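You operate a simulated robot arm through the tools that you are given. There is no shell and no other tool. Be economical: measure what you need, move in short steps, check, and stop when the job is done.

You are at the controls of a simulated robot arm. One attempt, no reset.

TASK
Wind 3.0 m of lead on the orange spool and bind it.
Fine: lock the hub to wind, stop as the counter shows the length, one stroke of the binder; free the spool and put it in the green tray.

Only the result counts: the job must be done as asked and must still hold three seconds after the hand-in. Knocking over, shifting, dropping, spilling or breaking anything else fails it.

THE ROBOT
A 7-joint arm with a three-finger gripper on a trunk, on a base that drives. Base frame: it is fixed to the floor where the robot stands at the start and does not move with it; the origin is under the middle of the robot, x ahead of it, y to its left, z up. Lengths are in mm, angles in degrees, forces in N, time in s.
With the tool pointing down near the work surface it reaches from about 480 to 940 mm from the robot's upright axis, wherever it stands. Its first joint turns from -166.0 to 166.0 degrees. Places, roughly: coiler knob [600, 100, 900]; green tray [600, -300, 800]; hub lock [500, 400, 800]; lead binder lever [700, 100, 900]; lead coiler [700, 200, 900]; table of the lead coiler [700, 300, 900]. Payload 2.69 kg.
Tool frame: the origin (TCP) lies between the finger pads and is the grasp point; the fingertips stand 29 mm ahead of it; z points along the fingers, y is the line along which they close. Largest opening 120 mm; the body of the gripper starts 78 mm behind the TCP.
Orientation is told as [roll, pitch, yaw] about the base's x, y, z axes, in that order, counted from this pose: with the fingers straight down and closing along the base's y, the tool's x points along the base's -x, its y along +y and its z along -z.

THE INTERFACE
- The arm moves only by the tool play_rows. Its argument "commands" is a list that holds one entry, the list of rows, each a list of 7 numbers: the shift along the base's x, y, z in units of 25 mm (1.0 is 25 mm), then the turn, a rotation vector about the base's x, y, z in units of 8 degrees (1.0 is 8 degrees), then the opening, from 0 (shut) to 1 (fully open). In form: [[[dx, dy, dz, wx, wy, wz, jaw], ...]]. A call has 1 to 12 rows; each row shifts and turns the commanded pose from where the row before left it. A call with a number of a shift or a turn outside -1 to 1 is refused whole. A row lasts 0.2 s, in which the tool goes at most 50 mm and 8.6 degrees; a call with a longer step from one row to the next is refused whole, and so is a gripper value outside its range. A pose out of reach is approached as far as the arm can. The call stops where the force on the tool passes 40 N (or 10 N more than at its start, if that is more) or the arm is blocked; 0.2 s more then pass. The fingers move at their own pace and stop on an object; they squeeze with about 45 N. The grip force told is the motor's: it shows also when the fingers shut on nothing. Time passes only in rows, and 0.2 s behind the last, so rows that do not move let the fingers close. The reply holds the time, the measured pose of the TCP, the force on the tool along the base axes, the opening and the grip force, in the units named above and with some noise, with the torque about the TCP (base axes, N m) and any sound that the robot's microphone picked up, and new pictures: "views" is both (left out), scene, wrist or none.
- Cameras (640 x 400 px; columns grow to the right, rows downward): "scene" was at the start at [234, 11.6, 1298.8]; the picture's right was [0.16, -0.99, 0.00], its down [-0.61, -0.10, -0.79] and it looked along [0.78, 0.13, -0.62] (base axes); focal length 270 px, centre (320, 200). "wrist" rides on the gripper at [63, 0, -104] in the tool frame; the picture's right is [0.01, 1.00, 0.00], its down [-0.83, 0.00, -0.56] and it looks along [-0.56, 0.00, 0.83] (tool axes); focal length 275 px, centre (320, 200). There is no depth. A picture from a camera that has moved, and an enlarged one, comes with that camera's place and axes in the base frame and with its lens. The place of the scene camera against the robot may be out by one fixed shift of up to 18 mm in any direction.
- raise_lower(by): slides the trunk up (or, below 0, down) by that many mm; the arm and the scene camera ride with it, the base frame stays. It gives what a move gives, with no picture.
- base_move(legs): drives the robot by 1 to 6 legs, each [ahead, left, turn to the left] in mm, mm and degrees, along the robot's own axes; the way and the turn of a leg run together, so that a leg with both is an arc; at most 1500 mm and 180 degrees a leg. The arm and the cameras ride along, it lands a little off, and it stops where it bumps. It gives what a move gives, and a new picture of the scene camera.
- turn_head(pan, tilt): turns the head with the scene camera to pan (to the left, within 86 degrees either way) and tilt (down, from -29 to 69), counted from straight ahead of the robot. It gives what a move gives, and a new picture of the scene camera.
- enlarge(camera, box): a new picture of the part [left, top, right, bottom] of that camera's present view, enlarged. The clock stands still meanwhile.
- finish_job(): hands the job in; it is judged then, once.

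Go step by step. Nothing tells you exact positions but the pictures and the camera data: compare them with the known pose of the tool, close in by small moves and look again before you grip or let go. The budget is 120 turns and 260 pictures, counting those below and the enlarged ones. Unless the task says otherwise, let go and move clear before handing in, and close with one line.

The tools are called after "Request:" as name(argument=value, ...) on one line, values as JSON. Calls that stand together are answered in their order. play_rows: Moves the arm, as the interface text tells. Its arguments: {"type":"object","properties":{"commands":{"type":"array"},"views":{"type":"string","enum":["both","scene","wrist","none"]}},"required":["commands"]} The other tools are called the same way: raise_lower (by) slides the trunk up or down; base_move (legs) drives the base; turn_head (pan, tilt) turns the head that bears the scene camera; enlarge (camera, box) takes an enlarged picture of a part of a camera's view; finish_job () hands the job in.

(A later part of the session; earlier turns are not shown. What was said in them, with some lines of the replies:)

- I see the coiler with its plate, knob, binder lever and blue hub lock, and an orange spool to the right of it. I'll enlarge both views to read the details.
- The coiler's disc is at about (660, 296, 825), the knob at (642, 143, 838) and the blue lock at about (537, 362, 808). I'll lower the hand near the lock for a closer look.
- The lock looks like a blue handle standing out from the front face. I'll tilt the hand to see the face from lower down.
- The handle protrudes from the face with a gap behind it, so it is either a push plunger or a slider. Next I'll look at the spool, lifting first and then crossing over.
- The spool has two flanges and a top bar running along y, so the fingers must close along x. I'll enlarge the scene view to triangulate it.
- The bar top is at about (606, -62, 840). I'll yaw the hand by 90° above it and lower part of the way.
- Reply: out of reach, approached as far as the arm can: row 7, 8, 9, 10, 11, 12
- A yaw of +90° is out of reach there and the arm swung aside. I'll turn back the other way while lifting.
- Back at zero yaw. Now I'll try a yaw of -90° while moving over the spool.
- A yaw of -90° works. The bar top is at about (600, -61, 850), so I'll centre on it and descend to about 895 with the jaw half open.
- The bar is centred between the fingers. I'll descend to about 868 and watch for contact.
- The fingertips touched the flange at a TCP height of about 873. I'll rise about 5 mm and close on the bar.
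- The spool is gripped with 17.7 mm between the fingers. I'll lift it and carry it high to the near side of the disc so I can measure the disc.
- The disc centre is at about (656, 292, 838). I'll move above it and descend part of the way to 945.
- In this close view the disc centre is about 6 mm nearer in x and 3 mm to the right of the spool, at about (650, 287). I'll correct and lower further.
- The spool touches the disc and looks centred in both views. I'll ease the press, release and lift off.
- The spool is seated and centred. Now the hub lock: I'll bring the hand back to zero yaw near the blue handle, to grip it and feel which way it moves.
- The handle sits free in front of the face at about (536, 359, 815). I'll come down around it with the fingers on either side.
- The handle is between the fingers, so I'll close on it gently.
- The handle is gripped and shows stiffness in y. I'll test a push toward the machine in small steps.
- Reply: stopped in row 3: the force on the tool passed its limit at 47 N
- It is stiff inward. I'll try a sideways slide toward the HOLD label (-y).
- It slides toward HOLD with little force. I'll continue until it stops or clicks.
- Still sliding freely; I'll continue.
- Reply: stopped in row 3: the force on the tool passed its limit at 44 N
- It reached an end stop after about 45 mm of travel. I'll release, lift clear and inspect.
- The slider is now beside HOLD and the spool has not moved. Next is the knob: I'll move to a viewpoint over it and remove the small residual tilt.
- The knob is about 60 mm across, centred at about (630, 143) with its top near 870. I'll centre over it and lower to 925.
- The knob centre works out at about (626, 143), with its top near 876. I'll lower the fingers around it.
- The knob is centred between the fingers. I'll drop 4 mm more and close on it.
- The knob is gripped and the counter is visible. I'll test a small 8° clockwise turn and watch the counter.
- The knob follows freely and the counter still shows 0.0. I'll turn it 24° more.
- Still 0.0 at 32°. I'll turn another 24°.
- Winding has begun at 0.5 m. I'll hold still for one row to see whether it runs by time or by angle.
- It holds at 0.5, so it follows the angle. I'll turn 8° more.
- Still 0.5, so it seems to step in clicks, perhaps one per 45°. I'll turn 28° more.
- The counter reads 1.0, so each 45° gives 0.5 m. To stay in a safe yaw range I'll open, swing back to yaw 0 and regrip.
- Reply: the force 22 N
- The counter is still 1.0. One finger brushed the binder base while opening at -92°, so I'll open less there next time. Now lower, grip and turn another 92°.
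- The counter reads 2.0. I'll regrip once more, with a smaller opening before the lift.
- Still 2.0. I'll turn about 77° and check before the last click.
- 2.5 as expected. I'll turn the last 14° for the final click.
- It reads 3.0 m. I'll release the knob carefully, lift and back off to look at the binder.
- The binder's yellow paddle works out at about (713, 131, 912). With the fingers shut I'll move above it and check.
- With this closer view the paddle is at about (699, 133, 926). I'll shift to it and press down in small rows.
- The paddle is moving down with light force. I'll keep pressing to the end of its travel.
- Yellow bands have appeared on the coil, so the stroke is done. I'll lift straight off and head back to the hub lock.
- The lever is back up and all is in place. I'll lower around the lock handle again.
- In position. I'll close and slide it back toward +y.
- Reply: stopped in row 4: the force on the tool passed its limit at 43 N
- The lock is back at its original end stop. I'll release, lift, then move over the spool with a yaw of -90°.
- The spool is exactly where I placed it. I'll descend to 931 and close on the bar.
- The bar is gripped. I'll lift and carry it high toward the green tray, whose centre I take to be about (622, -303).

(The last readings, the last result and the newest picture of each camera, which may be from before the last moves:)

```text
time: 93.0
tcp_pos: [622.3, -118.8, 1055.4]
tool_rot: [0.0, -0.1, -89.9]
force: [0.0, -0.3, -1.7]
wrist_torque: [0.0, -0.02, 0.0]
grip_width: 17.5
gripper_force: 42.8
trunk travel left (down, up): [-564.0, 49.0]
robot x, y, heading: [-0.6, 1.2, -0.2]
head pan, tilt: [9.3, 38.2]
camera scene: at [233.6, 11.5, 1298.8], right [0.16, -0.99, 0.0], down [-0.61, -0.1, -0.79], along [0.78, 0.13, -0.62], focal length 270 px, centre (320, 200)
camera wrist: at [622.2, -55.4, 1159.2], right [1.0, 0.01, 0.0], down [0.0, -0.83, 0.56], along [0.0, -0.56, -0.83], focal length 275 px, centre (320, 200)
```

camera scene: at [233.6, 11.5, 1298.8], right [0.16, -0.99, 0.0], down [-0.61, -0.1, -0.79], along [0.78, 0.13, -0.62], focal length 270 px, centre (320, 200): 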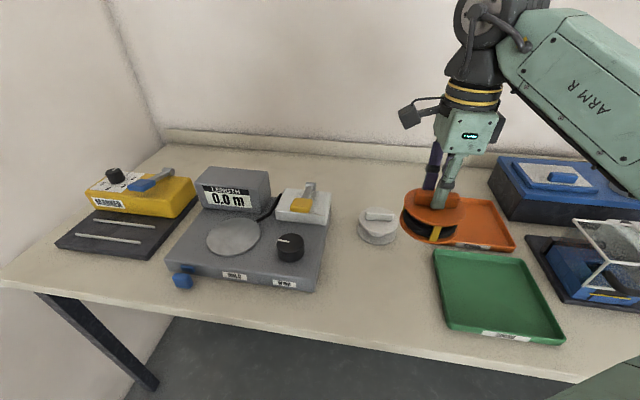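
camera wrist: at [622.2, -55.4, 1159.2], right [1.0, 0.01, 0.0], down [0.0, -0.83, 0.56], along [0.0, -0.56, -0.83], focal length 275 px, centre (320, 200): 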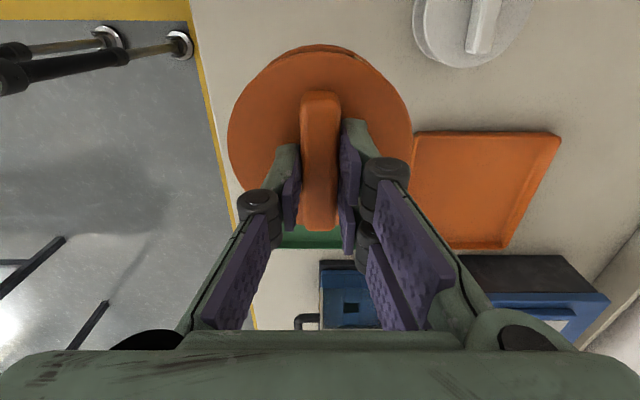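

The counter reset and the spool is bound. I'll move over the tray and lower part of the way.

Request:
play_rows(commands=[[[0, -0.9, 0, 0, 0, 0, 0.05], [0, -0.9, 0, 0, 0, 0, 0.05], [0, -0.9, 0, 0, 0, 0, 0.05], [0, -0.9, 0, 0, 0, 0, 0.05], [0, -0.9, 0, 0, 0, 0, 0.05], [0, -0.9, 0, 0, 0, 0, 0.05], [0, -0.9, 0, 0, 0, 0, 0.05], [0, -0.9, -0.5, 0, 0, 0, 0.05], [0, 0, -0.9, 0, 0, 0, 0.05], [0, 0, -0.9, 0, 0, 0, 0.05], [0, 0, -0.9, 0, 0, 0, 0.05], [0, 0, -0.9, 0, 0, 0, 0.05]]])

```text
time: 95.6
tcp_pos: [623.2, -299.7, 950.6]
tool_rot: [0.1, 0.0, -90.0]
force: [-0.2, 0.1, 0.0]
wrist_torque: [0.0, 0.01, -0.03]
grip_width: 17.7
gripper_force: 42.7
trunk travel left (down, up): [-564.0, 49.0]
robot x, y, heading: [-2.7, -3.8, -0.2]
head pan, tilt: [9.3, 38.2]
camera scene: at [233.7, 11.6, 1298.8], right [0.16, -0.99, 0.0], down [-0.61, -0.1, -0.79], along [0.77, 0.13, -0.62], focal length 270 px, centre (320, 200)
camera wrist: at [624.2, -235.3, 1053.5], right [1.0, 0.01, 0.0], down [0.0, -0.83, 0.56], along [0.0, -0.56, -0.83], focal length 275 px, centre (320, 200)
```

scene: 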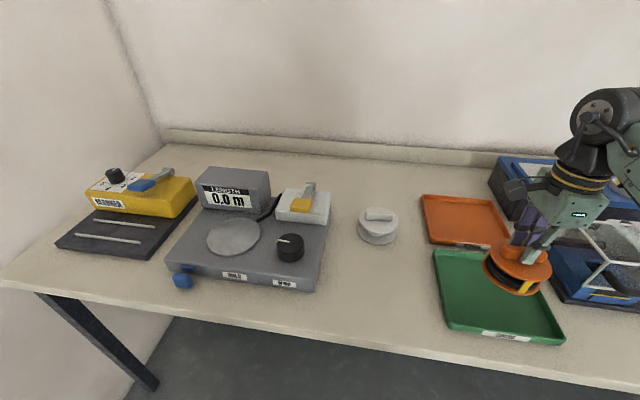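
wrist: 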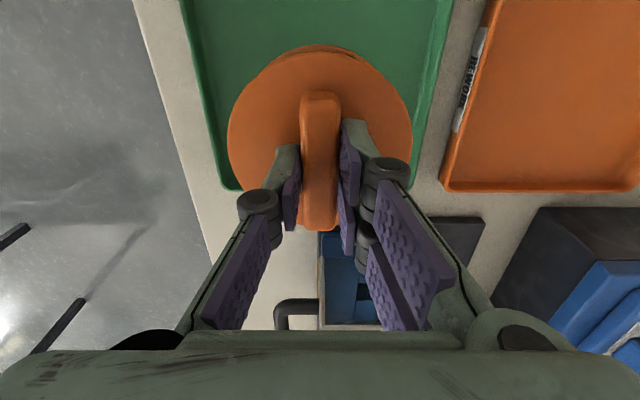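

The spool is over the tray. I'll shift 12 mm away from the far rim and lower further.

Request:
play_rows(commands=[[[0, 0.25, -0.3, 0, 0, 0, 0.05], [0, 0.25, -0.8, 0, 0, 0, 0.05], [0, 0, -0.7, 0, 0, 0, 0.05], [0, 0, 0, 0, 0, 0, 0.05]]])

Request:
enlarge(camera="scene", box=[420, 180, 620, 350])

```text
time: 96.6
tcp_pos: [621.0, -287.1, 905.6]
tool_rot: [0.0, 0.0, -90.1]
force: [0.9, 0.6, -1.3]
wrist_torque: [0.01, 0.01, -0.01]
grip_width: 17.2
gripper_force: 43.1
trunk travel left (down, up): [-564.0, 49.0]
robot x, y, heading: [-3.8, -1.4, 0.1]
head pan, tilt: [9.3, 38.2]
camera scene: at [233.7, 11.6, 1298.7], right [0.16, -0.99, 0.0], down [-0.61, -0.1, -0.79], along [0.77, 0.13, -0.62], focal length 270 px, centre (320, 200)
camera wrist: at [622.9, -223.1, 1010.6], right [1.0, 0.0, 0.0], down [0.0, -0.83, 0.56], along [0.0, -0.56, -0.83], focal length 275 px, centre (320, 200)
```

scene: 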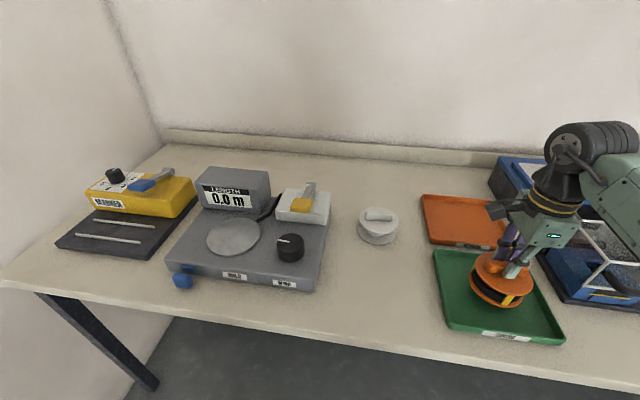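
wrist: 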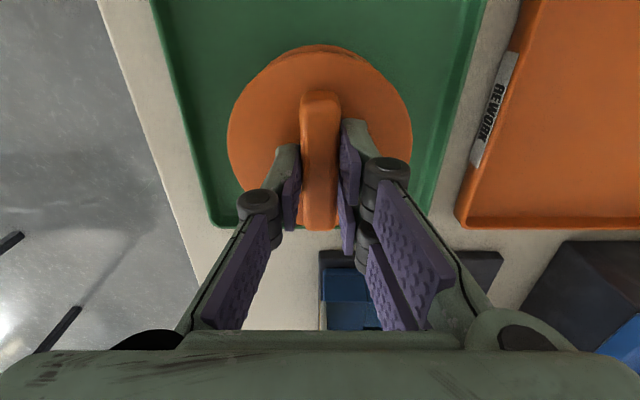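

```text
2.35 times, centred on (520, 265) of scene
camera zoom: at [233.7, 11.6, 1298.7], right [0.16, -0.99, 0.0], down [-0.61, -0.1, -0.79], along [0.77, 0.13, -0.62], focal length 635 px, centre (-151, 47)
```

zoom: 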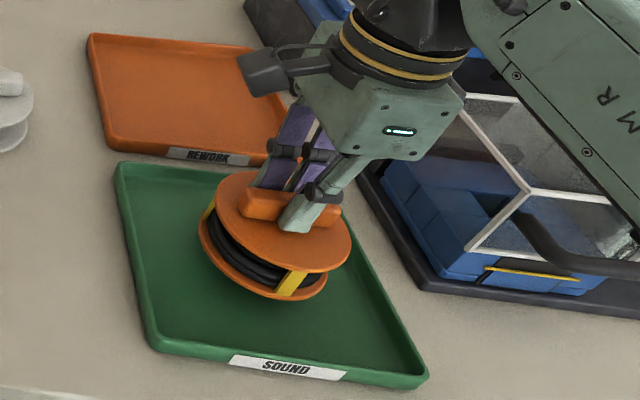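

The spool is inside the tray outline. I'll lower gently to contact, shifting a little further from the guard on the right.

Request:
play_rows(commands=[[[0, 0.4, 0, 0, 0, 0, 0.05], [0, 0, -0.3, 0, 0, 0, 0.05], [0, 0, -0.3, 0, 0, 0, 0.05], [0, 0, -0.16, 0, 0, 0, 0.05], [0, 0, -0.14, 0, 0, 0, 0.05]]], views="scene")

```text
time: 97.8
tcp_pos: [623.5, -276.2, 883.7]
tool_rot: [0.0, 0.0, -89.9]
force: [0.0, 0.0, -1.4]
wrist_torque: [0.01, -0.02, 0.01]
grip_width: 17.3
gripper_force: 43.2
trunk travel left (down, up): [-564.0, 49.0]
robot x, y, heading: [-0.5, 1.0, 0.2]
head pan, tilt: [9.3, 38.2]
camera scene: at [233.7, 11.6, 1298.7], right [0.16, -0.99, 0.0], down [-0.61, -0.1, -0.79], along [0.77, 0.13, -0.62], focal length 270 px, centre (320, 200)
```

scene: 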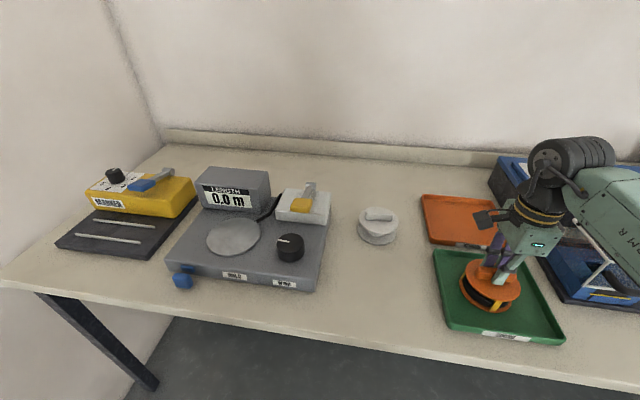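

No contact yet, so I'll continue in 2 mm steps.

Request:
play_rows(commands=[[[0, 0, -0.08, 0, 0, 0, 0.05], [0, 0, -0.08, 0, 0, 0, 0.05], [0, 0, 0, 0, 0, 0, 0.05]]], views="none")

```text
time: 98.6
tcp_pos: [622.1, -275.5, 883.4]
tool_rot: [0.4, -0.1, -89.9]
force: [3.5, -0.3, 29.0]
wrist_torque: [0.54, -0.11, -0.02]
grip_width: 17.3
gripper_force: 42.7
trunk travel left (down, up): [-564.0, 49.0]
robot x, y, heading: [1.6, -1.0, 0.1]
head pan, tilt: [9.3, 38.2]
```

Contact with the tray floor. I'll ease up about 3 mm, release and lift clear.

Request:
play_rows(commands=[[[0, 0, 0.14, 0, 0, 0, 0.05], [0, 0, 0, 0, 0, 0, 0.35], [0, 0, 0, 0, 0, 0, 0.35], [0, 0, 0, 0, 0, 0, 0.35], [0, 0, 0.4, 0, 0, 0, 0.35], [0, 0, 0.8, 0, 0, 0, 0.35], [0, 0, 1, 0, 0, 0, 0.35], [0, 0, 1, 0, 0, 0, 0.35], [0, 0, 1, 0, 0, 0, 0.35], [0, 0, 1, 0, 0, 0, 0.35], [0, 0.5, 1, 0, 0, 0, 0.35], [0, 1, 0.5, 0, 0, 0, 0.35]]])

Request:
enlarge(camera="scene", box=[400, 180, 600, 350])

Request:
enlarge(camera="scene", box=[150, 150, 350, 300])

```text
time: 101.2
tcp_pos: [622.4, -238.5, 1049.4]
tool_rot: [0.0, -0.1, -90.0]
force: [0.3, -1.1, -0.6]
wrist_torque: [-0.04, 0.03, -0.03]
grip_width: 42.2
gripper_force: 0.1
trunk travel left (down, up): [-564.0, 49.0]
robot x, y, heading: [-1.1, -0.3, -0.1]
head pan, tilt: [9.3, 38.2]
camera scene: at [233.6, 11.9, 1298.7], right [0.16, -0.99, 0.0], down [-0.61, -0.1, -0.79], along [0.78, 0.13, -0.62], focal length 270 px, centre (320, 200)
camera wrist: at [624.3, -173.8, 1153.8], right [1.0, 0.01, 0.0], down [0.0, -0.83, 0.56], along [0.0, -0.56, -0.83], focal length 275 px, centre (320, 200)
```

scene: 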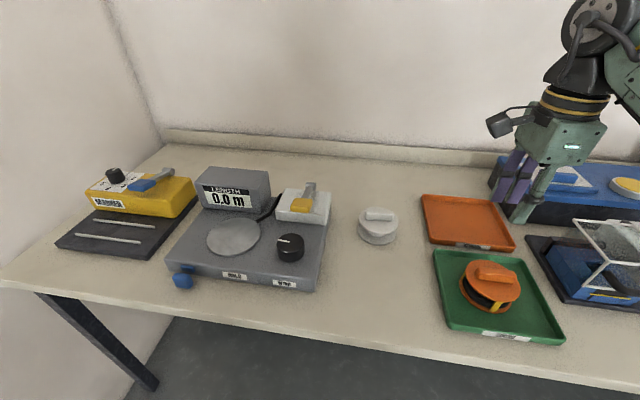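
wrist: 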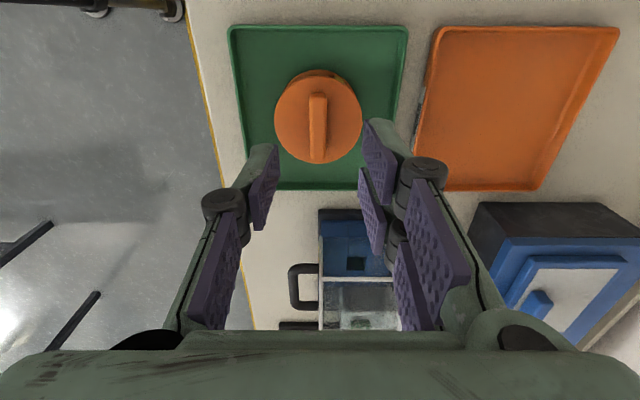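

```text
2.35 times, centred on (500, 265) of scene
camera zoom: at [233.6, 11.9, 1298.7], right [0.16, -0.99, 0.0], down [-0.61, -0.1, -0.79], along [0.78, 0.13, -0.62], focal length 635 px, centre (-104, 47)
```

zoom: 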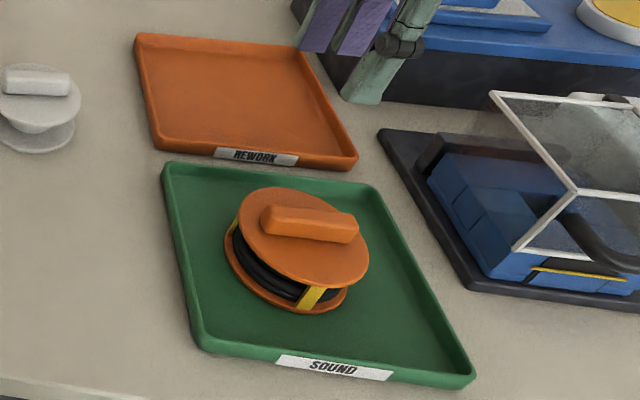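

```text
2.67 times, centred on (250, 225) of scene
camera zoom: at [233.6, 11.9, 1298.7], right [0.16, -0.99, 0.0], down [-0.61, -0.1, -0.79], along [0.78, 0.13, -0.62], focal length 719 px, centre (507, 133)
```

zoom: 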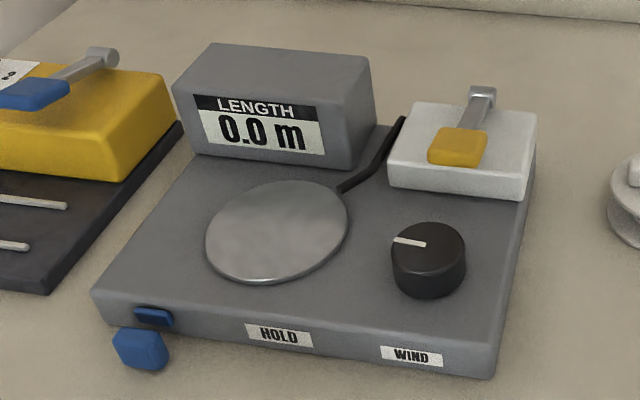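

The bound spool sits flat in the green tray, the hand is clear and nothing else has moved. I'll hand in.

Request:
finish_job()

```text
The job is handed in.
```

The orange spool carries 3.0 m of lead by the counter, bound with one stroke of the binder, and rests in the green tray. The hub lock is back in its free position, and I saw nothing else out of place in the final pictures.
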